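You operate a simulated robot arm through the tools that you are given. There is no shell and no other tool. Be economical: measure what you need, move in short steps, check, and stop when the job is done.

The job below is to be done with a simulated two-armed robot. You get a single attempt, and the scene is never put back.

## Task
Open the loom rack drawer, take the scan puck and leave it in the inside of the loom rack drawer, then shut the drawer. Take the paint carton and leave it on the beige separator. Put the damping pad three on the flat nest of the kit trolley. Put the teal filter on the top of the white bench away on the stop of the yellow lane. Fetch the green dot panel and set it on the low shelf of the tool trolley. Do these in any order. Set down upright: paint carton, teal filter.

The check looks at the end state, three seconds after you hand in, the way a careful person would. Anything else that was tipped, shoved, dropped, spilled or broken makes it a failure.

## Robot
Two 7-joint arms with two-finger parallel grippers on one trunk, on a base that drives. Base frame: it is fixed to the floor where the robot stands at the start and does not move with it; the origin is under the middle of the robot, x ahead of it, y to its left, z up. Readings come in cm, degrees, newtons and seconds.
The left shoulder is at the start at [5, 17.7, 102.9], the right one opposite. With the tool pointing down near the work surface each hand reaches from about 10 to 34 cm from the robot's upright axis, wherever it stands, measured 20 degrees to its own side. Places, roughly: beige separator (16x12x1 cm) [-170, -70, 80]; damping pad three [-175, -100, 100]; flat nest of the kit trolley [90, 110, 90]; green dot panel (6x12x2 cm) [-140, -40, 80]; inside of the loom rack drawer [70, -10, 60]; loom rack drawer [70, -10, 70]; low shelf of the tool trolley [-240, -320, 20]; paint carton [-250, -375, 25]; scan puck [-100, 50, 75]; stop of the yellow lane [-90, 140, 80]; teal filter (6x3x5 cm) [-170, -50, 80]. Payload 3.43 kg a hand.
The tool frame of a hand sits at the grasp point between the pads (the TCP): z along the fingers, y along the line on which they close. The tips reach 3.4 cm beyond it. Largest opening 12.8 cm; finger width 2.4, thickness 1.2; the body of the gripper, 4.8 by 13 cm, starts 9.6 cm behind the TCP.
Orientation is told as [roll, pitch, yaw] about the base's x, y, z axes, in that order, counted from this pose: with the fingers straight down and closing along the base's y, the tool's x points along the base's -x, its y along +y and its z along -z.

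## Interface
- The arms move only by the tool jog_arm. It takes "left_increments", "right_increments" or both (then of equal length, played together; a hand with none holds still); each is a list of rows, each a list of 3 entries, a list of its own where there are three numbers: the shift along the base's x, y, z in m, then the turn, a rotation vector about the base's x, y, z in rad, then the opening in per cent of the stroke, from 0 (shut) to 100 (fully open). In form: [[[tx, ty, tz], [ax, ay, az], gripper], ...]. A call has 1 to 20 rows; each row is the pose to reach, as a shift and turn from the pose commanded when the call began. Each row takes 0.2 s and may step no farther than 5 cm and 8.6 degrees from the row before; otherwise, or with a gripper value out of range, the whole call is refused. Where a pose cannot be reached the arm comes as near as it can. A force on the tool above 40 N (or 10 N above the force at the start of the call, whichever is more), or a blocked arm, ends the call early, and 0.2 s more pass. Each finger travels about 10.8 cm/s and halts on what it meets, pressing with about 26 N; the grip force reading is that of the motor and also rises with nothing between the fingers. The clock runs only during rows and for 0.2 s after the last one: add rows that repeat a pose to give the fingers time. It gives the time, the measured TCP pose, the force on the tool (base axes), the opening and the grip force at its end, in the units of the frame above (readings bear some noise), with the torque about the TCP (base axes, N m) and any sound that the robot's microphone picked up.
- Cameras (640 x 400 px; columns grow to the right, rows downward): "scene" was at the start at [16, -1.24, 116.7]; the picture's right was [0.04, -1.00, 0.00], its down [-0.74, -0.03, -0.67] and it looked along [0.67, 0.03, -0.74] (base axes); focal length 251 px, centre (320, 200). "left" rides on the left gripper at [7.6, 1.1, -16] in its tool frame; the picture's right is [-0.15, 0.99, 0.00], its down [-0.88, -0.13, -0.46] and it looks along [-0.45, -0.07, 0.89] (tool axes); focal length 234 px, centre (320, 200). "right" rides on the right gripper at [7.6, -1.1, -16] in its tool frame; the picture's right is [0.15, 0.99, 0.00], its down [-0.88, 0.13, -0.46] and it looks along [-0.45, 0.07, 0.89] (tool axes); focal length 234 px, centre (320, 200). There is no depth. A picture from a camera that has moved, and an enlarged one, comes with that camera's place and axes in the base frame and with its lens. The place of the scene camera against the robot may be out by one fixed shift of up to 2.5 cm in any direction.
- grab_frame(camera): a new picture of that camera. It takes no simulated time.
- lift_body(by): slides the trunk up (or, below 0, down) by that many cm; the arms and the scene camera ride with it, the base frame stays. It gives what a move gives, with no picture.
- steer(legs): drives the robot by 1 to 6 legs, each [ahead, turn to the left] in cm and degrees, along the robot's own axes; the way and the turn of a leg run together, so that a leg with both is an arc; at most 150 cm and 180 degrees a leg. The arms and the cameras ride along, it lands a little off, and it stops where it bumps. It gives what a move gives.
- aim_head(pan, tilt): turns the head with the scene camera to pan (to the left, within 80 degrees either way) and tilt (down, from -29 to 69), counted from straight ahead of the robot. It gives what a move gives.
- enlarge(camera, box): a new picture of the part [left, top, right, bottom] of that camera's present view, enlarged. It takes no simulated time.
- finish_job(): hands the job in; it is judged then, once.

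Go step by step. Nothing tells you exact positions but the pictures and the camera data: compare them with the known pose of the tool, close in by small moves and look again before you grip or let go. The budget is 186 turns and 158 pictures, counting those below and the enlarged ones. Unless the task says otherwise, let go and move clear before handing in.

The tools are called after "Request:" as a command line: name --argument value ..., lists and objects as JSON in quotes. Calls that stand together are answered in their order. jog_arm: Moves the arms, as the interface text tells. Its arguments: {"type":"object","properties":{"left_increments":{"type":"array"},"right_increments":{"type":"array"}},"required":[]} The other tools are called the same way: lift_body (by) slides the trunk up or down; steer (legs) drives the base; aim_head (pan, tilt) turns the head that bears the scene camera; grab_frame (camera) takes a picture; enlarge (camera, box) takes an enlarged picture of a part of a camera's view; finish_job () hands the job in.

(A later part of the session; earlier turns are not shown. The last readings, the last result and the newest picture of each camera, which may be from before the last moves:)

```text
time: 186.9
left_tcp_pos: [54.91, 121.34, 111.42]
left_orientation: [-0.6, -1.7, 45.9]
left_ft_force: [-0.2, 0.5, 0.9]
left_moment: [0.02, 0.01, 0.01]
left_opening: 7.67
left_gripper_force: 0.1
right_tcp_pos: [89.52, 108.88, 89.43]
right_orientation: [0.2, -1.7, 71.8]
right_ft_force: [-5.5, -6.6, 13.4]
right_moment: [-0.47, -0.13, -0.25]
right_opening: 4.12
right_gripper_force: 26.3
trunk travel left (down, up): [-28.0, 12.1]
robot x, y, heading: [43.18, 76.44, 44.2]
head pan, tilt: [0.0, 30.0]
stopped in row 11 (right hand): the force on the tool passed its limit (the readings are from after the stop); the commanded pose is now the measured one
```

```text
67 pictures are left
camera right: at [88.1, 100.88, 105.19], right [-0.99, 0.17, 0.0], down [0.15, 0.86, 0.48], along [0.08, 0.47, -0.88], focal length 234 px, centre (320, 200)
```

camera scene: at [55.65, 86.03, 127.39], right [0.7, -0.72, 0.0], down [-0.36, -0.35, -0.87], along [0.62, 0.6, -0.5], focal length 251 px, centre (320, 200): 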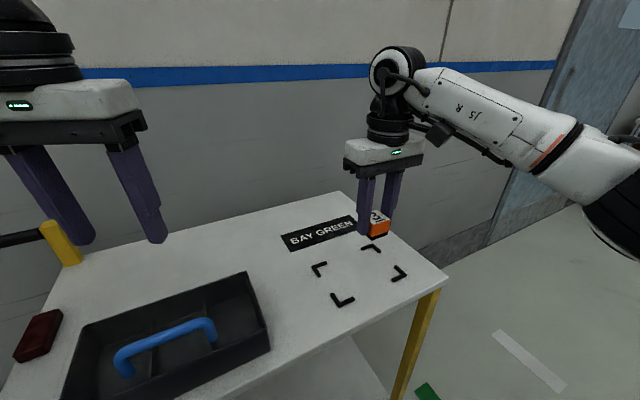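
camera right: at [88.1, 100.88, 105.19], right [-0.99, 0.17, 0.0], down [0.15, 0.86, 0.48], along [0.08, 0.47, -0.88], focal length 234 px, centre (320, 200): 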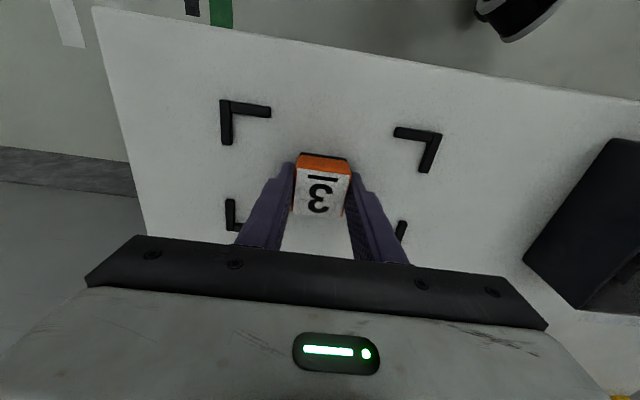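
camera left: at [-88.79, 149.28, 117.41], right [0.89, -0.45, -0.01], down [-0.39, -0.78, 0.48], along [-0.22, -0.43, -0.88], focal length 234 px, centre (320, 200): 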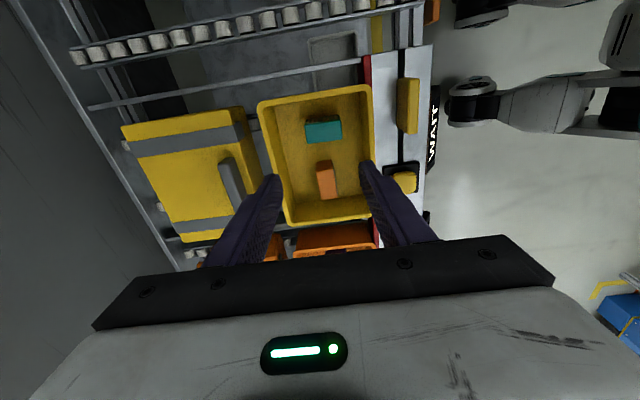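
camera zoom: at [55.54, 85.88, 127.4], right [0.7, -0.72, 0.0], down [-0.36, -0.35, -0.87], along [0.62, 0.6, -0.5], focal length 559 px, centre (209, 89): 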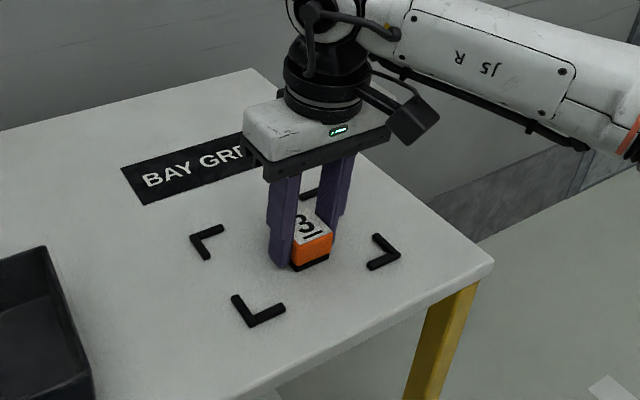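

The pad is down but about 1.3 cm off the bracket centre; I'll lift 1 cm, shift and set it down again.

Request:
jog_arm --right_increments '[[[0, 0, 0.012], [0, 0, 0], 10], [[-0.006, 0.012, 0.012], [0.008, 0, 0], 10], [[-0.006, 0.012, 0.006], [0.008, 0, 0], 10], [[-0.006, 0.012, 0], [0.008, 0, 0], 10], [[-0.006, 0.012, -0.004], [0.008, 0, 0], 10], [[-0.006, 0.012, -0.007], [0.008, 0, 0], 10]]'

Request:
jog_arm --right_increments '[[[0, 0, 0.001], [0, 0, 0], 55], [[0, 0, 0.001], [0, 0, 0], 55], [[0, 0, 0.03], [0, 0, 0], 55], [[0, 0, 0.07], [0, 0, 0], 55], [[0, 0, 0.12], [0, 0, 0], 55], [[0, 0, 0.16], [0, 0, 0], 55]]'

Request:
grab_frame --camera "right"

```text
time: 188.3
left_tcp_pos: [55.0, 121.44, 111.52]
left_orientation: [-0.5, -1.7, 45.9]
left_ft_force: [0.3, 0.3, 1.0]
left_moment: [-0.01, 0.05, -0.02]
left_opening: 7.68
left_gripper_force: 0.0
right_tcp_pos: [89.17, 110.27, 89.38]
right_orientation: [0.4, -2.6, 71.8]
right_ft_force: [-4.1, -5.8, 15.8]
right_moment: [-0.6, -0.15, -0.17]
right_opening: 4.15
right_gripper_force: 26.4
trunk travel left (down, up): [-28.0, 12.1]
robot x, y, heading: [43.07, 76.57, 44.4]
head pan, tilt: [0.0, 30.0]
stopped in row 6 (right hand): the force on the tool passed its limit (the readings are from after the stop); the commanded pose is now the measured one
```

```text
time: 189.7
left_tcp_pos: [54.99, 121.55, 111.52]
left_orientation: [-0.7, -1.5, 45.9]
left_ft_force: [0.3, 0.4, 1.7]
left_moment: [-0.01, 0.04, -0.02]
left_opening: 7.69
left_gripper_force: 0.1
right_tcp_pos: [89.13, 110.28, 105.25]
right_orientation: [0.3, -2.3, 71.7]
right_ft_force: [0.1, 0.0, -0.2]
right_moment: [-0.02, 0.01, 0.02]
right_opening: 7.02
right_gripper_force: 0.0
trunk travel left (down, up): [-28.0, 12.1]
robot x, y, heading: [43.42, 76.63, 44.0]
head pan, tilt: [0.0, 30.0]
```

```text
66 pictures are left
camera right: at [87.7, 102.07, 120.77], right [-0.99, 0.17, 0.0], down [0.15, 0.86, 0.49], along [0.08, 0.49, -0.87], focal length 234 px, centre (320, 200)
```

right: 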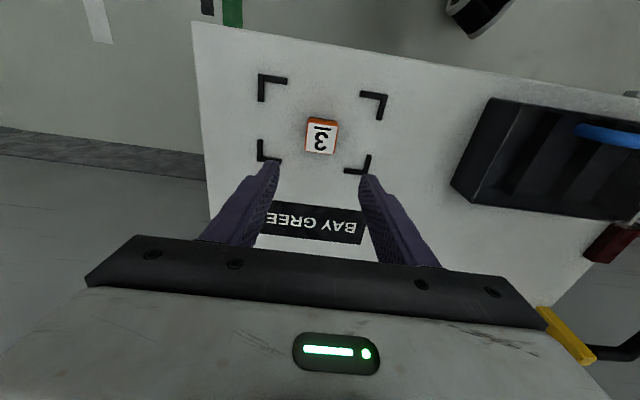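

Pad three sits centred in the nest. I'll tuck both hands, level them, back out and go for the green dot panel.

Request:
jog_arm --right_increments '[[[0, -0.02, 0.02], [-0.008, 0.003, -0.094], 60], [[-0.01, -0.05, 0.02], [-0.015, 0.005, -0.188], 60], [[-0.02, -0.08, 0.02], [-0.023, 0.008, -0.282], 60], [[-0.03, -0.11, 0.02], [-0.03, 0.01, -0.376], 60], [[-0.04, -0.14, 0.02], [-0.038, 0.0126, -0.47], 60], [[-0.045, -0.16, 0.02], [-0.038, 0.0126, -0.47], 60]]' --left_increments '[[[0, 0, 0], [-0.004, 0.004, 0], 60], [[0, 0, 0], [-0.008, 0.008, 0], 60], [[0, 0, 0], [-0.012, 0.012, 0], 60], [[0, 0, 0], [-0.016, 0.016, 0], 60], [[0, 0, 0], [-0.02, 0.0195, 0], 60], [[0, 0, 0], [-0.02, 0.0195, 0], 60]]'

Request:
steer --legs '[[-36, 0], [0, 95], [0, 90], [81, 0], [80, 0], [0, -67.5]]'

Request:
aim_head --pan 0 --tilt 40

Request:
grab_frame --camera "scene"

```text
time: 191.1
left_tcp_pos: [55.12, 121.43, 111.52]
left_orientation: [-0.7, 0.0, 45.9]
left_ft_force: [0.2, -0.5, 0.0]
left_moment: [-0.03, 0.0, 0.01]
left_opening: 7.68
left_gripper_force: 0.1
right_tcp_pos: [84.69, 94.29, 107.04]
right_orientation: [-0.2, -0.3, 44.8]
right_ft_force: [-0.3, 0.6, -0.7]
right_moment: [0.01, 0.01, -0.01]
right_opening: 7.68
right_gripper_force: 0.0
trunk travel left (down, up): [-28.0, 12.1]
robot x, y, heading: [42.8, 76.35, 44.3]
head pan, tilt: [0.0, 30.0]
```

```text
time: 212.2
left_tcp_pos: [-124.71, -91.17, 111.59]
left_orientation: [-0.6, 0.1, 167.4]
left_ft_force: [-0.8, -0.6, -0.1]
left_moment: [-0.04, 0.02, -0.01]
left_opening: 7.68
left_gripper_force: 0.0
right_tcp_pos: [-117.18, -51.65, 107.11]
right_orientation: [-0.3, -0.3, 166.4]
right_ft_force: [-0.7, -0.2, 0.5]
right_moment: [-0.02, 0.0, 0.0]
right_opening: 7.7
right_gripper_force: 0.2
trunk travel left (down, up): [-28.0, 12.1]
robot x, y, heading: [-79.9, -77.92, 165.8]
head pan, tilt: [0.0, 30.0]
```

```text
time: 212.9
left_tcp_pos: [-124.79, -91.13, 111.54]
left_orientation: [-0.6, 0.0, 167.3]
left_ft_force: [0.3, 0.3, 0.3]
left_moment: [0.0, -0.03, -0.02]
left_opening: 7.68
left_gripper_force: 0.1
right_tcp_pos: [-117.16, -51.72, 106.91]
right_orientation: [-0.2, -0.3, 166.4]
right_ft_force: [-0.1, -0.4, 0.1]
right_moment: [-0.02, 0.01, 0.01]
right_opening: 7.67
right_gripper_force: 0.0
trunk travel left (down, up): [-28.0, 12.1]
robot x, y, heading: [-80.0, -77.61, 165.5]
head pan, tilt: [0.0, 40.0]
```

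```text
65 pictures are left
camera scene: at [-93.97, -75.63, 125.86], right [0.25, 0.97, 0.0], down [0.62, -0.16, -0.77], along [-0.74, 0.19, -0.64], focal length 251 px, centre (320, 200)
```

scene: 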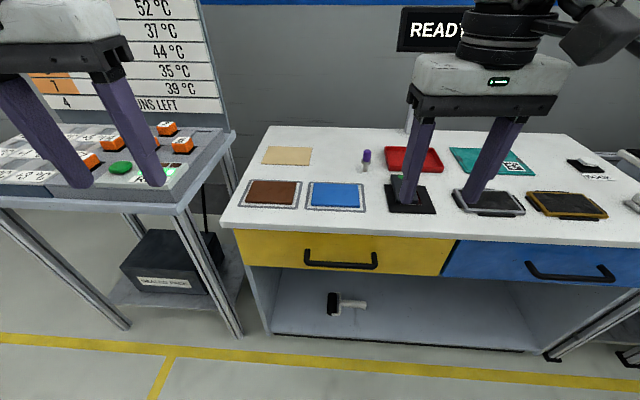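

The panel lies under the right hand on its black mat. I'll close in to a working distance.

Request:
steer --legs '[[0, -17.5], [21, 0], [0, 13.5]]'

Request:
aim_head --pan -10 --tilt 50

Request:
grab_frame --camera "scene"

Request:
grab_frame --camera "right"

```text
time: 216.4
left_tcp_pos: [-143.57, -76.97, 111.53]
left_orientation: [-0.7, 0.0, 163.4]
left_ft_force: [-0.9, -1.8, -0.8]
left_moment: [0.01, 0.0, -0.02]
left_opening: 7.68
left_gripper_force: 0.2
right_tcp_pos: [-133.36, -38.05, 107.07]
right_orientation: [-0.2, -0.3, 162.4]
right_ft_force: [0.6, 0.3, 0.2]
right_moment: [0.01, 0.0, 0.03]
right_opening: 7.69
right_gripper_force: 0.1
trunk travel left (down, up): [-28.0, 12.1]
robot x, y, heading: [-98.25, -66.35, 161.9]
head pan, tilt: [0.0, 40.0]
```

```text
time: 217.1
left_tcp_pos: [-143.67, -76.91, 111.59]
left_orientation: [-0.5, 0.0, 163.5]
left_ft_force: [0.2, -1.4, 0.2]
left_moment: [0.01, 0.03, -0.03]
left_opening: 7.68
left_gripper_force: 0.2
right_tcp_pos: [-133.28, -38.06, 107.02]
right_orientation: [-0.1, -0.3, 162.4]
right_ft_force: [-0.7, 0.0, 0.2]
right_moment: [0.01, 0.01, -0.01]
right_opening: 7.7
right_gripper_force: 0.1
trunk travel left (down, up): [-28.0, 12.1]
robot x, y, heading: [-98.22, -66.7, 161.7]
head pan, tilt: [-10.0, 50.0]
```

```text
64 pictures are left
camera scene: at [-110.45, -62.44, 124.44], right [0.47, 0.88, 0.0], down [0.68, -0.36, -0.64], along [-0.57, 0.3, -0.77], focal length 251 px, centre (320, 200)
```

scene: 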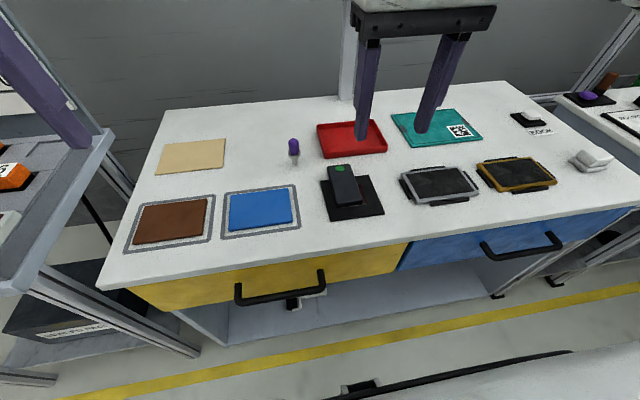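

```text
63 pictures are left
camera right: at [-125.82, -39.32, 122.95], right [-0.16, -0.99, 0.0], down [-0.88, 0.14, 0.46], along [-0.45, 0.08, -0.89], focal length 234 px, centre (320, 200)
```

right: 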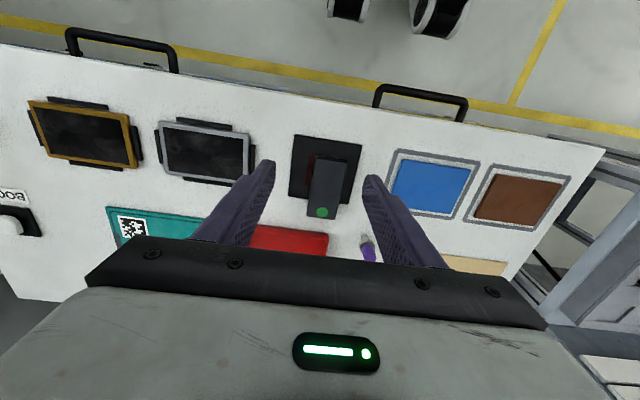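

The panel lies centred near [-143.3, -37.3], angled about 4.5° from the hand. I'll move over it and look again.

Request:
jog_arm --right_increments '[[[-0.033, 0.002, -0.02], [0, 0, 0.04], 70], [[-0.067, 0.005, -0.05], [0, 0, 0.08], 70], [[-0.1, 0.0075, -0.09], [0, 0, 0.08], 70], [[-0.1, 0.0075, -0.13], [0, 0, 0.08], 70], [[-0.1, 0.0075, -0.13], [0, 0, 0.08], 70]]'

Request:
grab_frame --camera "right"

Request:
enlarge --camera "scene" --box '[260, 90, 440, 250]'

```text
refused: row 3 steps farther than a row can; nothing moved
```

```text
62 pictures are left
camera right: at [-125.82, -39.32, 122.95], right [-0.16, -0.99, 0.0], down [-0.88, 0.14, 0.46], along [-0.45, 0.08, -0.89], focal length 234 px, centre (320, 200)
```

right: 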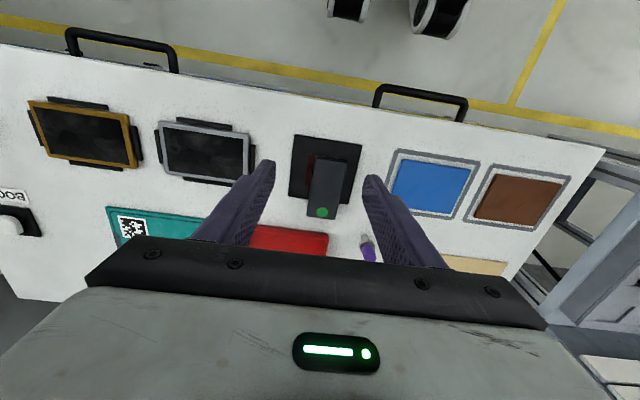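

```text
2.50 times, centred on (350, 170) of scene
camera zoom: at [-110.45, -62.44, 124.44], right [0.47, 0.88, 0.0], down [0.68, -0.36, -0.64], along [-0.57, 0.3, -0.77], focal length 628 px, centre (245, 275)
```

zoom: 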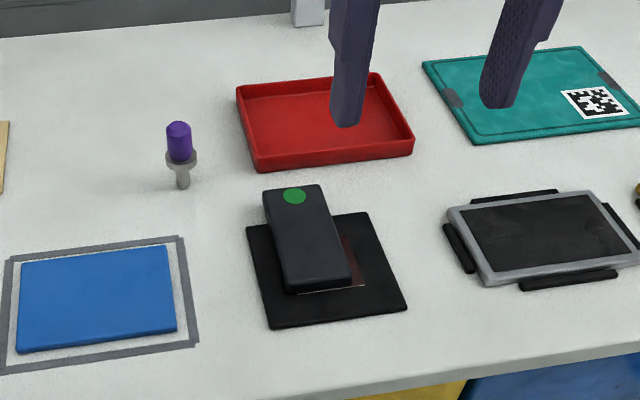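

The panel lies on a thin mat, its dotted end overhanging. I'll repeat the move with smaller steps.

Request:
jog_arm --right_increments '[[[-0.033, 0.002, -0.02], [0, 0, 0.04], 70], [[-0.067, 0.005, -0.045], [0, 0, 0.08], 70], [[-0.1, 0.0075, -0.075], [0, 0, 0.08], 70], [[-0.1, 0.0075, -0.12], [0, 0, 0.08], 70], [[-0.1, 0.0075, -0.14], [0, 0, 0.08], 70], [[-0.1, 0.0075, -0.14], [0, 0, 0.08], 70]]'

Request:
grab_frame --camera "right"

Request:
enlarge --camera "scene" --box '[260, 90, 440, 250]'

```text
time: 218.5
left_tcp_pos: [-143.64, -76.91, 111.46]
left_orientation: [-0.6, 0.1, 163.5]
left_ft_force: [0.1, -0.1, 0.6]
left_moment: [0.0, 0.0, -0.03]
left_opening: 7.66
left_gripper_force: 0.1
right_tcp_pos: [-143.36, -37.29, 92.99]
right_orientation: [-0.2, -0.4, 167.0]
right_ft_force: [0.6, 0.5, -0.5]
right_moment: [-0.02, 0.02, -0.02]
right_opening: 8.99
right_gripper_force: 0.0
trunk travel left (down, up): [-28.0, 12.1]
robot x, y, heading: [-98.14, -66.72, 161.9]
head pan, tilt: [-10.0, 50.0]
```

```text
60 pictures are left
camera right: at [-135.77, -37.95, 108.89], right [-0.08, -1.0, 0.0], down [-0.89, 0.07, 0.46], along [-0.46, 0.04, -0.89], focal length 234 px, centre (320, 200)
```

right: 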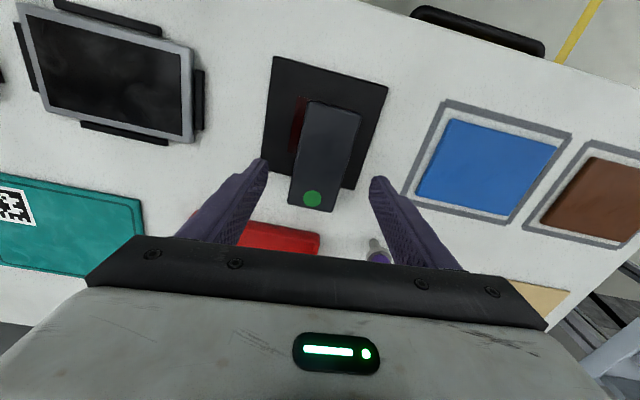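

```text
2.50 times, centred on (350, 170) of scene
camera zoom: at [-110.45, -62.43, 124.44], right [0.47, 0.88, 0.0], down [0.68, -0.36, -0.64], along [-0.57, 0.3, -0.77], focal length 628 px, centre (245, 275)
```

zoom: 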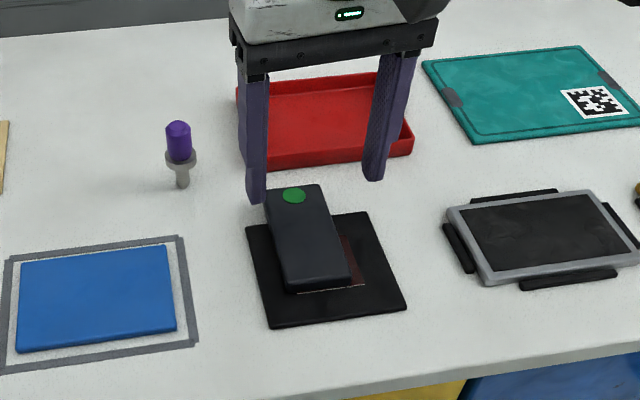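

Alignment is good. I'll go down guarded to the surface and grip.

Request:
jog_arm --right_increments '[[[0, -0.002, -0.03], [0, 0, -0.02], 70], [[0, -0.002, -0.055], [0, 0, -0.02], 70], [[0, -0.002, -0.062], [0, 0, -0.02], 70], [[0, -0.002, -0.067], [0, 0, -0.02], 70], [[0, -0.002, -0.072], [0, 0, -0.02], 70]]'

Request:
enlarge --camera "scene" --box '[260, 90, 440, 250]'

```text
time: 219.7
left_tcp_pos: [-143.56, -76.84, 111.54]
left_orientation: [-0.6, 0.0, 163.6]
left_ft_force: [0.8, 0.4, 0.1]
left_moment: [0.0, 0.0, 0.02]
left_opening: 7.69
left_gripper_force: 0.0
right_tcp_pos: [-143.39, -37.57, 85.98]
right_orientation: [-0.1, -0.4, 165.9]
right_ft_force: [1.7, -0.1, 6.2]
right_moment: [-0.35, -0.05, 0.03]
right_opening: 8.93
right_gripper_force: 0.0
trunk travel left (down, up): [-28.0, 12.1]
robot x, y, heading: [-97.93, -67.04, 161.8]
head pan, tilt: [-10.0, 50.0]
```

```text
2.50 times, centred on (350, 170) of scene
camera zoom: at [-110.38, -62.46, 124.47], right [0.47, 0.88, 0.0], down [0.67, -0.36, -0.64], along [-0.57, 0.3, -0.77], focal length 628 px, centre (245, 275)
```

zoom: 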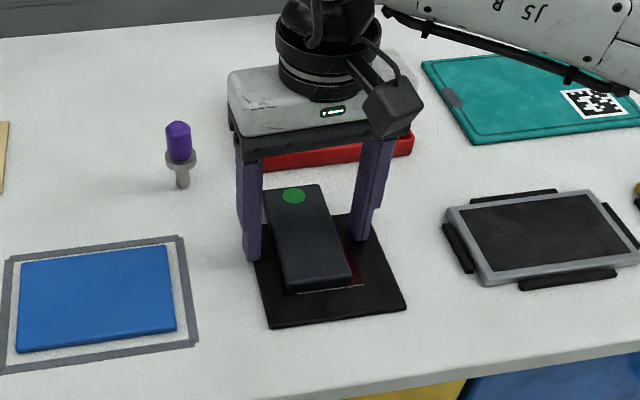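

Tips rest lightly on the mat; I'll raise 2 mm, close and lift.

Request:
jog_arm --right_increments '[[[0, 0, 0.003], [0, 0, 0], 70], [[0, 0, 0.003], [0, 0, 0], 35], [[0, 0, 0.003], [0, 0, 0], 35], [[0, 0, 0.003], [0, 0, 0], 35]]'

Request:
jog_arm --right_increments '[[[0, 0, 0.03], [0, 0, 0], 35], [[0, 0, 0.07], [0, 0, 0], 35], [[0, 0, 0.12], [0, 0, 0], 35], [[0.04, -0.013, 0.14], [0, 0, 0], 35], [[0.08, -0.026, 0.14], [0, 0, 0], 35]]'

Request:
grab_frame --camera "right"

Request:
grab_frame --camera "scene"

```text
time: 220.7
left_tcp_pos: [-143.66, -76.82, 111.54]
left_orientation: [-0.6, 0.0, 163.4]
left_ft_force: [0.0, -0.2, -0.6]
left_moment: [-0.03, 0.02, -0.01]
left_opening: 7.68
left_gripper_force: 0.1
right_tcp_pos: [-143.32, -37.54, 86.11]
right_orientation: [-0.3, -0.4, 165.9]
right_ft_force: [-0.2, -0.2, -0.4]
right_moment: [0.01, -0.02, 0.01]
right_opening: 5.86
right_gripper_force: 26.3
trunk travel left (down, up): [-28.0, 12.1]
robot x, y, heading: [-97.91, -66.61, 161.9]
head pan, tilt: [-10.0, 50.0]
```

```text
time: 221.9
left_tcp_pos: [-143.62, -76.88, 111.62]
left_orientation: [-0.5, 0.0, 163.5]
left_ft_force: [-0.2, 0.7, -0.2]
left_moment: [0.0, -0.01, 0.02]
left_opening: 7.66
left_gripper_force: 0.0
right_tcp_pos: [-135.18, -40.3, 100.05]
right_orientation: [-0.3, -0.3, 165.8]
right_ft_force: [-0.7, 0.8, -1.4]
right_moment: [0.02, 0.0, -0.01]
right_opening: 5.83
right_gripper_force: 26.2
trunk travel left (down, up): [-28.0, 12.1]
robot x, y, heading: [-98.08, -66.85, 161.8]
head pan, tilt: [-10.0, 50.0]
```

```text
57 pictures are left
camera right: at [-127.65, -40.99, 116.05], right [-0.1, -0.99, 0.0], down [-0.88, 0.09, 0.46], along [-0.46, 0.05, -0.89], focal length 234 px, centre (320, 200)
```

right: 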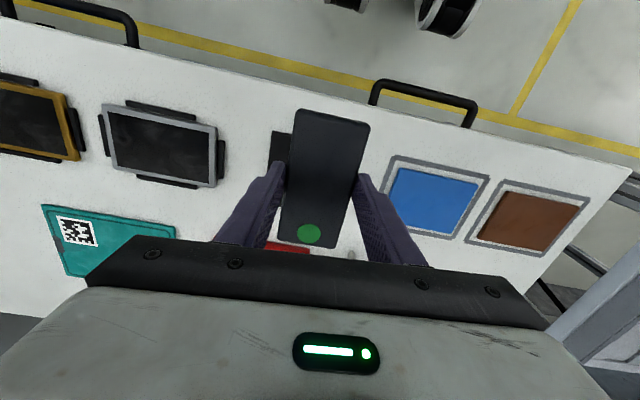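

```text
56 pictures are left
camera scene: at [-110.42, -62.43, 124.44], right [0.47, 0.88, 0.0], down [0.67, -0.36, -0.64], along [-0.57, 0.3, -0.77], focal length 251 px, centre (320, 200)
```

scene: 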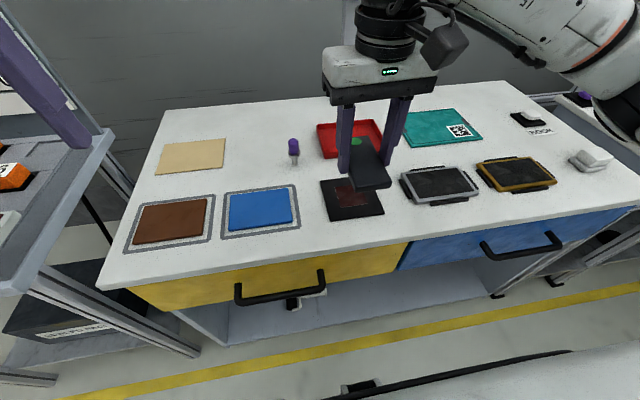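

The panel is held flat and the mat stayed put. I'll back off and drive along the aisle toward the tool trolley, then look.

Request:
steer --legs '[[-28, 0], [0, 90], [85, 0], [75, 0]]'

Request:
aim_head --pan -30 --tilt 25

Request:
grab_frame --camera "scene"

```text
time: 235.5
left_tcp_pos: [-118.63, -273.95, 111.42]
left_orientation: [-0.6, -0.1, -108.8]
left_ft_force: [-0.2, -0.7, -0.5]
left_moment: [-0.01, 0.03, -0.01]
left_opening: 7.68
left_gripper_force: 0.1
right_tcp_pos: [-154.98, -263.99, 100.03]
right_orientation: [-0.2, -0.4, -106.4]
right_ft_force: [0.2, -0.2, -2.9]
right_moment: [0.07, -0.01, -0.02]
right_opening: 5.74
right_gripper_force: 25.9
trunk travel left (down, up): [-28.0, 12.1]
robot x, y, heading: [-126.98, -228.29, -110.6]
head pan, tilt: [-10.0, 50.0]
```

```text
time: 236.4
left_tcp_pos: [-118.62, -273.91, 111.48]
left_orientation: [-0.7, 0.0, -108.8]
left_ft_force: [0.2, -1.3, 0.2]
left_moment: [0.0, -0.03, 0.0]
left_opening: 7.65
left_gripper_force: 0.0
right_tcp_pos: [-154.88, -264.12, 100.11]
right_orientation: [-0.2, -0.3, -106.3]
right_ft_force: [-0.1, 0.1, -0.9]
right_moment: [0.01, 0.0, 0.01]
right_opening: 5.71
right_gripper_force: 25.7
trunk travel left (down, up): [-28.0, 12.1]
robot x, y, heading: [-126.78, -228.06, -110.6]
head pan, tilt: [-30.0, 25.0]
```

```text
55 pictures are left
camera scene: at [-135.45, -242.04, 128.18], right [-0.64, 0.77, 0.0], down [0.33, 0.27, -0.91], along [-0.7, -0.58, -0.42], focal length 251 px, centre (320, 200)
```

scene: 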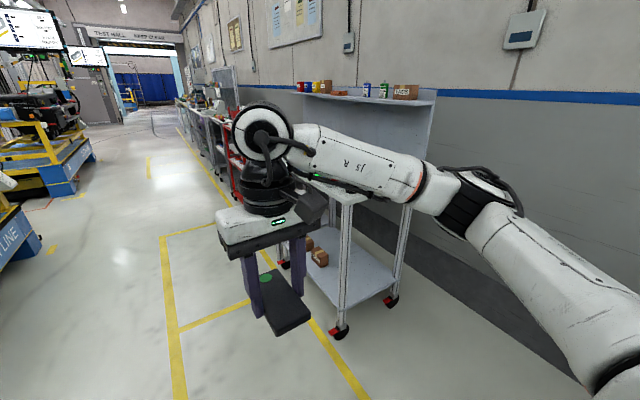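

A white trolley with a low shelf stands along the wall near [-245, -310], with brown cartons on it. I'll enlarge to identify things.

Request:
enlarge --camera "scene" --box '[180, 80, 440, 350]'

```text
1.48 times, centred on (310, 215) of scene
camera zoom: at [-135.45, -242.04, 128.18], right [-0.64, 0.77, 0.0], down [0.33, 0.27, -0.91], along [-0.7, -0.58, -0.42], focal length 372 px, centre (335, 178)
```

zoom: 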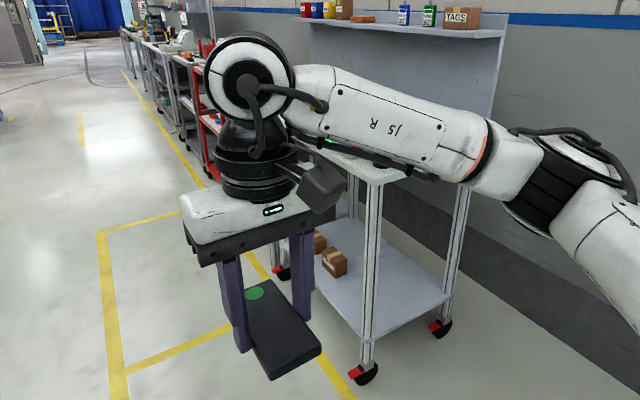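

The low shelf of this trolley is covered by its top, so I must reach in from the front. I'll drive to face it from about 60 cm and look.

Request:
steer --legs '[[62, 0.6], [62, 0], [0, -86]]'

Request:
aim_head --pan 0 --tilt 42

Request:
grab_frame --camera "scene"

```text
time: 246.6
left_tcp_pos: [-213.22, -358.15, 111.56]
left_orientation: [-0.7, 0.0, 167.7]
left_ft_force: [-0.7, 0.0, -0.8]
left_moment: [0.0, -0.01, -0.01]
left_opening: 7.69
left_gripper_force: 0.1
right_tcp_pos: [-207.61, -320.77, 100.15]
right_orientation: [-0.2, -0.1, 170.0]
right_ft_force: [-0.8, 1.3, -0.8]
right_moment: [-0.01, -0.03, 0.03]
right_opening: 5.71
right_gripper_force: 25.7
trunk travel left (down, up): [-28.0, 12.1]
robot x, y, heading: [-168.93, -344.42, 165.9]
head pan, tilt: [-30.0, 25.0]
```

```text
time: 247.6
left_tcp_pos: [-213.21, -358.1, 111.52]
left_orientation: [-0.6, 0.0, 167.5]
left_ft_force: [-0.5, 0.2, -0.2]
left_moment: [0.01, -0.01, 0.01]
left_opening: 7.67
left_gripper_force: 0.1
right_tcp_pos: [-207.41, -320.97, 100.05]
right_orientation: [-0.2, -0.3, 170.0]
right_ft_force: [-0.2, 0.0, -0.9]
right_moment: [0.02, 0.02, 0.01]
right_opening: 5.73
right_gripper_force: 26.0
trunk travel left (down, up): [-28.0, 12.1]
robot x, y, heading: [-168.3, -344.76, 165.8]
head pan, tilt: [0.0, 42.0]
```

```text
53 pictures are left
camera scene: at [-182.42, -342.53, 125.56], right [0.24, 0.97, 0.0], down [0.65, -0.16, -0.74], along [-0.72, 0.18, -0.67], focal length 251 px, centre (320, 200)
```

scene: 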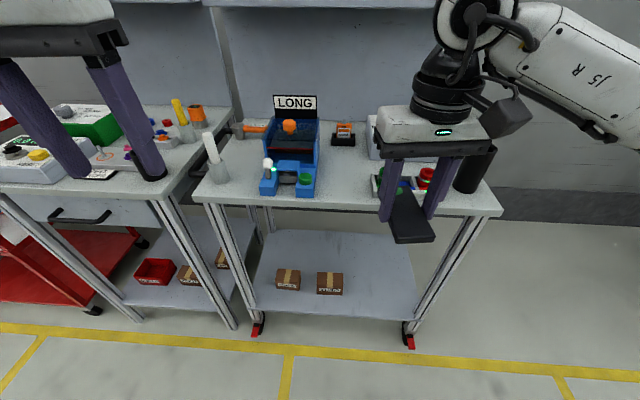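

Two units: the castered trolley ahead (tools on top) and a neighbouring one to the left with more cartons below. I'll enlarge the cartons' labels.

Request:
enlarge --camera "scene" --box '[110, 225, 370, 345]'

```text
2.46 times, centred on (240, 285) of scene
camera zoom: at [-182.42, -342.53, 125.56], right [0.24, 0.97, 0.0], down [0.65, -0.16, -0.74], along [-0.72, 0.18, -0.67], focal length 619 px, centre (517, -9)
```

zoom: 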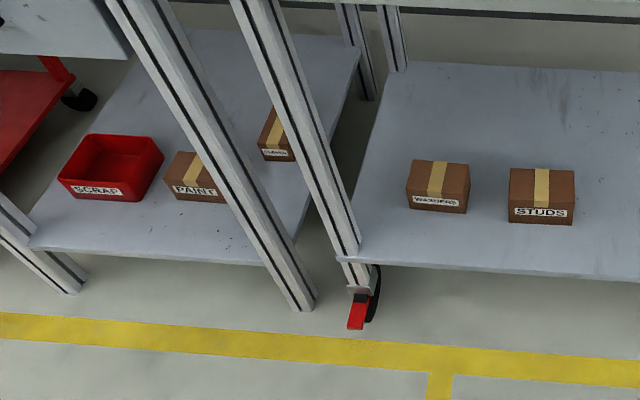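

The PAINT carton is on the left unit's low shelf, near [-256, -385]; the tool trolley's shelf has free room right of STUDS. I'll draw the hands in, approach square, and lower the trunk.

Request:
jog_arm --left_increments '[[[0.04, -0.022, 0], [0, 0, 0], 60], [[0.08, -0.045, 0], [0, 0, 0], 60], [[0.12, -0.067, 0], [0, 0, 0], 60], [[0.16, -0.09, 0], [0, 0, 0], 60], [[0.198, -0.112, 0], [0, 0, 0], 60]]' --right_increments '[[[0.02, -0.005, 0], [0, 0, 0], 35], [[0.04, -0.01, 0], [0, 0, 0], 35], [[0.06, -0.015, 0], [0, 0, 0], 35], [[0.08, -0.02, 0], [0, 0, 0], 35], [[0.097, -0.025, 0], [0, 0, 0], 35]]'

Request:
steer --legs '[[0, -18.8], [12, 0], [0, 14.5]]'

Request:
lift_body --by -27.5

Request:
grab_frame --camera "scene"

```text
time: 248.8
left_tcp_pos: [-193.25, -368.73, 111.33]
left_orientation: [-0.6, 0.0, 167.5]
left_ft_force: [-0.1, 0.3, -0.9]
left_moment: [-0.01, 0.03, 0.0]
left_opening: 7.67
left_gripper_force: 0.1
left hand out of reach, approached as far as the arm can: row 5
right_tcp_pos: [-197.78, -323.59, 100.05]
right_orientation: [-0.3, -0.4, 170.1]
right_ft_force: [-0.1, 0.8, -0.9]
right_moment: [0.03, 0.0, -0.01]
right_opening: 5.7
right_gripper_force: 26.2
trunk travel left (down, up): [-28.0, 12.1]
robot x, y, heading: [-168.53, -344.87, 165.7]
head pan, tilt: [0.0, 42.0]
```

```text
time: 251.9
left_tcp_pos: [-205.03, -360.49, 111.33]
left_orientation: [-0.7, 0.0, 163.6]
left_ft_force: [-0.2, 0.0, 0.5]
left_moment: [0.01, 0.01, 0.01]
left_opening: 7.68
left_gripper_force: 0.1
right_tcp_pos: [-206.27, -315.08, 100.11]
right_orientation: [-0.2, -0.4, 166.0]
right_ft_force: [-0.3, 0.1, -1.2]
right_moment: [0.0, 0.0, 0.02]
right_opening: 5.71
right_gripper_force: 25.9
trunk travel left (down, up): [-28.0, 12.1]
robot x, y, heading: [-178.84, -338.06, 161.9]
head pan, tilt: [0.0, 42.0]
```

```text
time: 254.7
left_tcp_pos: [-205.03, -360.35, 83.83]
left_orientation: [-0.6, 0.1, 163.5]
left_ft_force: [0.3, 0.5, -0.3]
left_moment: [0.0, -0.01, 0.0]
left_opening: 7.66
left_gripper_force: 0.0
right_tcp_pos: [-206.34, -315.08, 72.57]
right_orientation: [-0.1, -0.3, 165.9]
right_ft_force: [-1.2, -0.7, -1.6]
right_moment: [0.01, -0.02, -0.02]
right_opening: 5.7
right_gripper_force: 26.0
trunk travel left (down, up): [-0.5, 39.6]
robot x, y, heading: [-178.8, -338.38, 161.8]
head pan, tilt: [0.0, 42.0]
```

```text
51 pictures are left
camera scene: at [-192.15, -335.03, 98.06], right [0.31, 0.95, 0.0], down [0.64, -0.21, -0.74], along [-0.71, 0.23, -0.67], focal length 251 px, centre (320, 200)
```

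scene: 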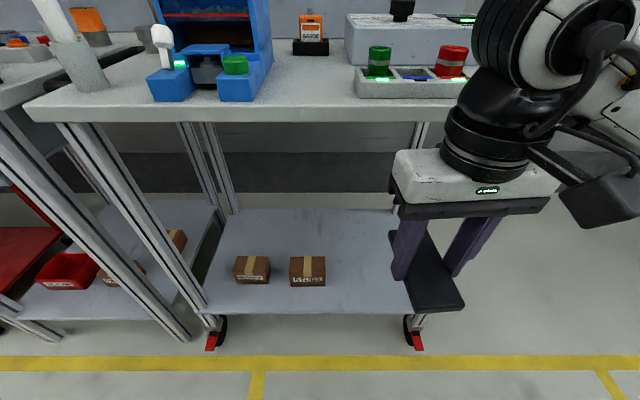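

The trunk is low and the hand is aligned with the free right part of the shelf. I'll lower the right hand in front of the trolley to about z 32.

Request:
jog_arm --right_increments '[[[0, 0, -0.045], [0, 0, 0], 35], [[0, 0, -0.09], [0, 0, 0], 35], [[0, 0, -0.135], [0, 0, 0], 35], [[0, 0, -0.18], [0, 0, 0], 35], [[0, 0, -0.225], [0, 0, 0], 35], [[0, 0, -0.27], [0, 0, -0.035], 35], [[0, 0, -0.315], [0, 0, -0.07], 35], [[0, 0, -0.36], [0, 0, -0.07], 35], [[0, 0, -0.4], [0, 0, -0.07], 35], [[0, 0, -0.4], [0, 0, -0.07], 35]]'

Request:
grab_frame --camera "scene"

```text
time: 256.9
left_tcp_pos: [-205.11, -360.33, 83.78]
left_orientation: [-0.6, 0.0, 163.4]
left_ft_force: [0.0, -0.2, -0.5]
left_moment: [0.0, -0.04, -0.01]
left_opening: 7.68
left_gripper_force: 0.0
right_tcp_pos: [-206.47, -315.1, 32.47]
right_orientation: [-0.1, -0.2, 162.0]
right_ft_force: [0.0, 0.2, -1.2]
right_moment: [0.02, -0.02, -0.02]
right_opening: 5.73
right_gripper_force: 25.7
trunk travel left (down, up): [-0.5, 39.6]
robot x, y, heading: [-178.92, -338.12, 161.3]
head pan, tilt: [0.0, 42.0]
```

```text
50 pictures are left
camera scene: at [-192.15, -335.03, 98.06], right [0.31, 0.95, 0.0], down [0.64, -0.21, -0.74], along [-0.71, 0.23, -0.67], focal length 251 px, centre (320, 200)
```

scene: 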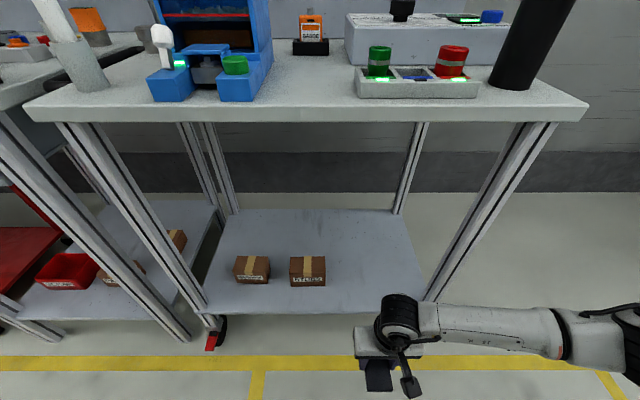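

The low arm pose works, but the forearm runs sideways and would hit the post if I drove in. Tilting the hand forward should keep the wrist outside, so I'll back off and test whether such a pose is reachable.

Request:
steer --legs '[[-18, 0]]'

Request:
jog_arm --right_increments '[[[-0.019, 0.006, 0.005], [0.037, 0.11, 0], 35], [[-0.038, 0.0125, 0.01], [0.074, 0.221, 0], 35], [[-0.057, 0.019, 0.015], [0.11, 0.331, 0], 35], [[-0.076, 0.025, 0.02], [0.147, 0.442, 0], 35], [[-0.095, 0.031, 0.025], [0.184, 0.552, 0], 35], [[-0.114, 0.038, 0.03], [0.221, 0.663, 0], 35], [[-0.133, 0.044, 0.035], [0.257, 0.773, 0], 35], [[-0.152, 0.05, 0.04], [0.294, 0.884, 0], 35], [[-0.171, 0.057, 0.045], [0.331, 0.994, 0], 35], [[-0.171, 0.057, 0.045], [0.331, 0.994, 0], 35]]'

Request:
grab_frame --camera "scene"

```text
time: 258.4
left_tcp_pos: [-188.16, -366.04, 83.82]
left_orientation: [-0.6, 0.0, 163.6]
left_ft_force: [0.4, 0.2, 0.7]
left_moment: [0.02, 0.0, 0.02]
left_opening: 7.71
left_gripper_force: 0.1
right_tcp_pos: [-189.54, -320.68, 32.42]
right_orientation: [-0.1, -0.2, 162.0]
right_ft_force: [0.4, 1.1, -0.6]
right_moment: [0.02, 0.01, 0.01]
right_opening: 5.69
right_gripper_force: 26.4
trunk travel left (down, up): [-0.5, 39.6]
robot x, y, heading: [-161.63, -343.9, 161.7]
head pan, tilt: [0.0, 42.0]
```

```text
time: 260.6
left_tcp_pos: [-188.1, -366.0, 83.76]
left_orientation: [-0.6, 0.0, 163.6]
left_ft_force: [-1.0, 0.4, -0.4]
left_moment: [-0.02, 0.06, -0.02]
left_opening: 7.69
left_gripper_force: 0.1
right_tcp_pos: [-210.0, -320.14, 40.43]
right_orientation: [-3.3, -58.7, 162.3]
right_ft_force: [-0.1, -0.2, -1.2]
right_moment: [-0.03, -0.02, 0.01]
right_opening: 5.72
right_gripper_force: 25.8
right hand out of reach, approached as far as the arm can: row 7, 8, 9, 10
trunk travel left (down, up): [-0.5, 39.6]
robot x, y, heading: [-161.58, -343.88, 161.7]
head pan, tilt: [0.0, 42.0]
```

```text
49 pictures are left
camera scene: at [-175.3, -340.59, 98.06], right [0.31, 0.95, 0.0], down [0.64, -0.21, -0.74], along [-0.71, 0.23, -0.67], focal length 251 px, centre (320, 200)
```

scene: 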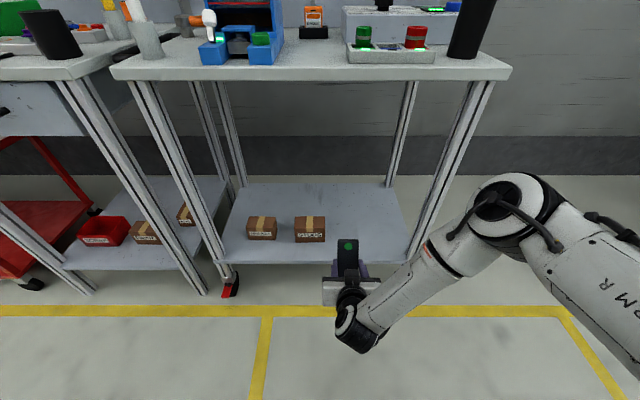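

The tilted pose is reachable. I'll test reaching further out and lower, where the arm should straighten and the elbow pull back.

Request:
jog_arm --right_increments '[[[-0.01, 0.0, -0.03], [0, 0, 0], 35], [[-0.02, 0.0, -0.06], [0, 0, 0], 35], [[-0.04, 0.005, -0.09], [0, 0, 0], 35], [[-0.055, 0.01, -0.11], [0, 0, 0], 35], [[-0.055, 0.01, -0.11], [0, 0, 0], 35]]'

Request:
grab_frame --camera "scene"

```text
time: 261.8
left_tcp_pos: [-188.07, -366.01, 83.84]
left_orientation: [-0.6, 0.0, 163.6]
left_ft_force: [0.3, 0.5, -0.2]
left_moment: [-0.01, -0.01, 0.0]
left_opening: 7.69
left_gripper_force: 0.0
right_tcp_pos: [-216.56, -320.49, 30.22]
right_orientation: [-4.3, -57.6, 162.2]
right_ft_force: [-0.5, -0.3, -1.2]
right_moment: [-0.02, -0.01, -0.01]
right_opening: 5.75
right_gripper_force: 26.2
right hand out of reach, approached as far as the arm can: row 1, 2, 3, 4, 5
trunk travel left (down, up): [-0.5, 39.6]
robot x, y, heading: [-161.85, -343.73, 161.8]
head pan, tilt: [0.0, 42.0]
```

```text
48 pictures are left
camera scene: at [-175.3, -340.59, 98.06], right [0.31, 0.95, 0.0], down [0.64, -0.21, -0.74], along [-0.71, 0.23, -0.67], focal length 251 px, centre (320, 200)
```

scene: 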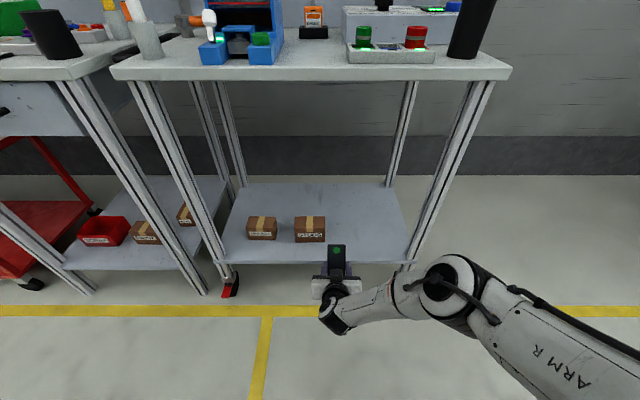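

The extended tilted pose pulls the elbow well back, so reaching in this way will work. The panel must be regripped with the hand tilted, so I'll set it briefly on the clear floor here.

Request:
jog_arm --right_increments '[[[0.03, -0.002, 0.01], [-0.043, -0.103, 0], 35], [[0.06, -0.003, 0.02], [-0.086, -0.207, 0], 35], [[0.09, -0.005, 0.03], [-0.129, -0.31, 0], 35], [[0.12, -0.007, 0.04], [-0.172, -0.414, 0], 35], [[0.15, -0.008, 0.04], [-0.215, -0.517, 0], 35], [[0.18, -0.01, 0.03], [-0.258, -0.621, 0], 35], [[0.21, -0.012, 0.01], [-0.301, -0.724, 0], 35], [[0.24, -0.013, -0.02], [-0.344, -0.828, 0], 35], [[0.269, -0.015, -0.06], [-0.387, -0.931, 0], 35], [[0.269, -0.015, -0.1], [-0.387, -0.931, 0], 35], [[0.269, -0.015, -0.12], [-0.387, -0.931, 0], 35], [[0.269, -0.015, -0.12], [-0.387, -0.931, 0], 35]]'

Request:
grab_frame --camera "scene"

```text
time: 263.9
left_tcp_pos: [-188.06, -365.98, 83.9]
left_orientation: [-0.5, -0.1, 163.7]
left_ft_force: [-0.2, -0.6, -0.8]
left_moment: [0.01, 0.01, -0.01]
left_opening: 7.7
left_gripper_force: 0.1
right_tcp_pos: [-190.19, -322.1, 24.22]
right_orientation: [1.0, -0.7, 160.2]
right_ft_force: [5.0, 7.1, 25.1]
right_moment: [-1.83, -1.58, 0.78]
right_opening: 5.73
right_gripper_force: 26.0
trunk travel left (down, up): [-0.5, 39.6]
robot x, y, heading: [-161.8, -343.43, 161.8]
head pan, tilt: [0.0, 42.0]
stopped in row 10 (right hand): the force on the tool passed its limit (the readings are from after the stop); the commanded pose is now the measured one
```

```text
47 pictures are left
camera scene: at [-175.25, -340.63, 98.13], right [0.31, 0.95, 0.0], down [0.64, -0.21, -0.74], along [-0.71, 0.23, -0.67], focal length 251 px, centre (320, 200)
```

scene: 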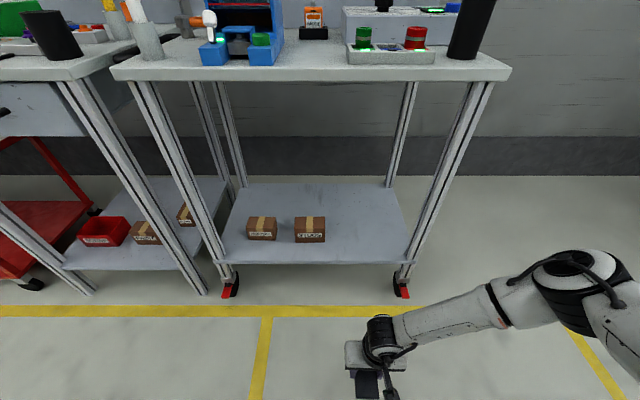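

The panel's rear corner met the robot's own base, so the floor here won't do. Instead I'll carry it in tilted and let it pivot flat between the pads against the shelf; first I raise the hand and line the robot up further right.

Request:
jog_arm --right_increments '[[[0, 0, 0.04], [0, 0, 0], 35], [[-0.01, 0.003, 0.08], [-0.017, 0, 0.03], 35]]'

Request:
steer --legs '[[0, -30], [15, 0], [0, 30], [-18, 0]]'

Request:
jog_arm --right_increments '[[[-0.019, 0.006, 0.005], [0.037, 0.11, 0], 35], [[-0.038, 0.0125, 0.01], [0.074, 0.221, 0], 35], [[-0.057, 0.019, 0.015], [0.11, 0.331, 0], 35], [[-0.076, 0.025, 0.02], [0.147, 0.442, 0], 35], [[-0.095, 0.031, 0.025], [0.184, 0.552, 0], 35], [[-0.114, 0.038, 0.03], [0.221, 0.663, 0], 35], [[-0.133, 0.044, 0.03], [0.257, 0.773, 0], 35], [[-0.152, 0.05, 0.03], [0.294, 0.884, 0], 35], [[-0.18, 0.059, 0.03], [0.331, 0.994, 0], 35], [[-0.21, 0.069, 0.02], [0.331, 0.994, 0], 35], [[-0.23, 0.075, 0.0], [0.331, 0.994, 0], 35], [[-0.24, 0.079, -0.02], [0.331, 0.994, 0], 35], [[-0.24, 0.079, -0.04], [0.331, 0.994, 0], 35], [[-0.24, 0.079, -0.04], [0.331, 0.994, 0], 35]]'

Request:
grab_frame --camera "scene"

```text
time: 264.5
left_tcp_pos: [-188.11, -366.06, 83.78]
left_orientation: [-0.7, 0.0, 163.6]
left_ft_force: [-0.1, -0.1, 0.9]
left_moment: [0.0, -0.05, 0.0]
left_opening: 7.67
left_gripper_force: 0.1
right_tcp_pos: [-191.1, -321.57, 32.15]
right_orientation: [1.9, -0.4, 161.9]
right_ft_force: [-0.3, 0.0, -1.1]
right_moment: [0.04, -0.01, 0.0]
right_opening: 5.74
right_gripper_force: 25.7
trunk travel left (down, up): [-0.5, 39.6]
robot x, y, heading: [-161.41, -343.64, 161.9]
head pan, tilt: [0.0, 42.0]
```

```text
time: 269.9
left_tcp_pos: [-181.05, -360.39, 83.9]
left_orientation: [-0.6, 0.1, 164.2]
left_ft_force: [-0.2, 0.0, -0.7]
left_moment: [-0.02, 0.03, -0.02]
left_opening: 7.69
left_gripper_force: 0.1
right_tcp_pos: [-184.51, -315.96, 32.02]
right_orientation: [1.9, -0.4, 162.6]
right_ft_force: [0.2, -0.3, -0.8]
right_moment: [0.03, -0.03, 0.02]
right_opening: 5.71
right_gripper_force: 26.0
trunk travel left (down, up): [-0.5, 39.6]
robot x, y, heading: [-155.21, -337.56, 162.9]
head pan, tilt: [0.0, 42.0]
```

```text
time: 272.9
left_tcp_pos: [-181.08, -360.36, 83.84]
left_orientation: [-0.7, 0.0, 164.3]
left_ft_force: [-0.5, 1.0, 0.8]
left_moment: [0.0, 0.03, 0.0]
left_opening: 7.67
left_gripper_force: 0.0
right_tcp_pos: [-214.18, -312.22, 29.98]
right_orientation: [-3.0, -57.2, 163.3]
right_ft_force: [0.6, 0.0, -1.3]
right_moment: [0.01, -0.05, 0.03]
right_opening: 5.73
right_gripper_force: 26.5
right hand out of reach, approached as far as the arm can: row 7, 8, 9, 10, 11, 12, 13, 14
trunk travel left (down, up): [-0.5, 39.6]
robot x, y, heading: [-155.01, -337.53, 162.7]
head pan, tilt: [0.0, 42.0]
```

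```text
46 pictures are left
camera scene: at [-168.51, -334.8, 98.06], right [0.3, 0.95, 0.0], down [0.64, -0.2, -0.74], along [-0.71, 0.22, -0.67], focal length 251 px, centre (320, 200)
```

scene: 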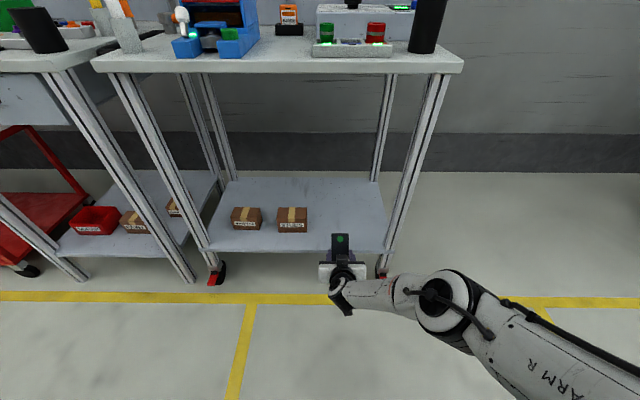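

The hand is extended at z 30 with the elbow 24 cm behind it. Driving straight in 14 cm puts the panel over the free part of the shelf.

Request:
steer --legs '[[14, 0]]'

Request:
grab_frame --camera "scene"

Request:
grab_frame --camera "right"

```text
time: 274.2
left_tcp_pos: [-194.08, -356.26, 83.83]
left_orientation: [-0.6, 0.0, 164.2]
left_ft_force: [1.3, -0.8, 0.0]
left_moment: [-0.01, 0.02, 0.0]
left_opening: 7.68
left_gripper_force: 0.0
right_tcp_pos: [-227.45, -308.08, 29.99]
right_orientation: [-3.0, -57.4, 163.4]
right_ft_force: [0.2, 0.5, -0.3]
right_moment: [0.0, -0.03, 0.03]
right_opening: 5.72
right_gripper_force: 25.7
trunk travel left (down, up): [-0.5, 39.6]
robot x, y, heading: [-167.73, -334.24, 162.4]
head pan, tilt: [0.0, 42.0]
```

```text
45 pictures are left
camera scene: at [-181.6, -330.71, 98.06], right [0.3, 0.95, 0.0], down [0.64, -0.2, -0.74], along [-0.71, 0.22, -0.67], focal length 251 px, centre (320, 200)
```

scene: 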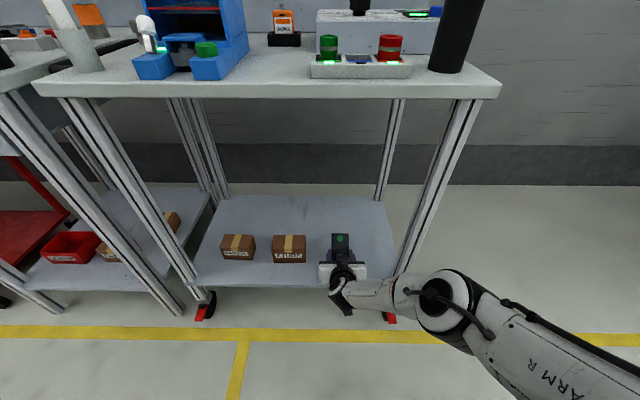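

```text
44 pictures are left
camera right: at [-210.63, -312.85, 32.2], right [-0.25, -0.96, -0.15], down [-0.14, -0.12, 0.98], along [-0.96, 0.27, -0.1], focal length 234 px, centre (320, 200)
```

right: 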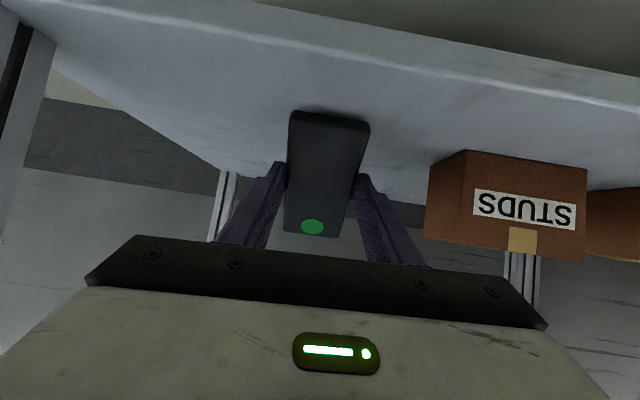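

The panel is over the shelf right of STUDS, its near end just above the surface. I'll lower slowly to let it pivot flat.

Request:
jog_arm --right_increments '[[[0, 0, -0.005], [0, 0, 0], 35], [[0, 0, -0.01], [0, 0, 0], 35], [[0, 0, -0.015], [0, 0, 0], 35], [[0, 0, -0.02], [0, 0, 0], 35], [[0, 0, -0.025], [0, 0, 0], 35], [[0, 0, -0.03], [0, 0, 0], 35]]'

Request:
grab_frame --camera "right"

```text
time: 275.6
left_tcp_pos: [-194.06, -356.18, 83.88]
left_orientation: [-0.5, -0.2, 164.3]
left_ft_force: [-0.3, -0.1, -0.3]
left_moment: [-0.01, -0.01, -0.01]
left_opening: 7.66
left_gripper_force: 0.0
right_tcp_pos: [-227.32, -307.88, 27.87]
right_orientation: [-3.2, -57.8, 163.5]
right_ft_force: [-8.3, 0.1, 19.4]
right_moment: [-0.48, 0.03, -0.15]
right_opening: 5.73
right_gripper_force: 26.3
right hand out of reach, approached as far as the arm can: row 6
trunk travel left (down, up): [-0.5, 39.6]
robot x, y, heading: [-167.99, -333.62, 162.6]
head pan, tilt: [0.0, 42.0]
```

```text
43 pictures are left
camera right: at [-210.59, -312.69, 30.0], right [-0.25, -0.96, -0.15], down [-0.13, -0.12, 0.98], along [-0.96, 0.27, -0.09], focal length 234 px, centre (320, 200)
```

right: 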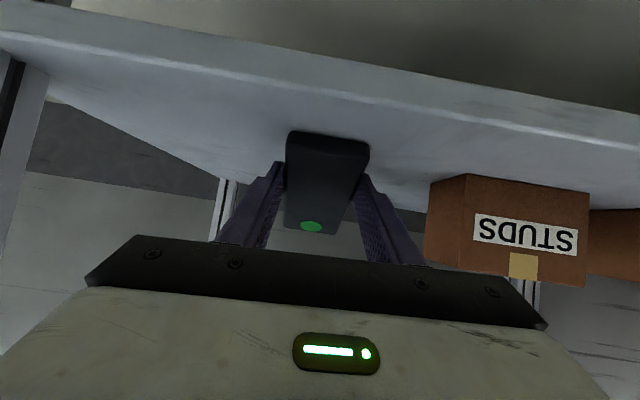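

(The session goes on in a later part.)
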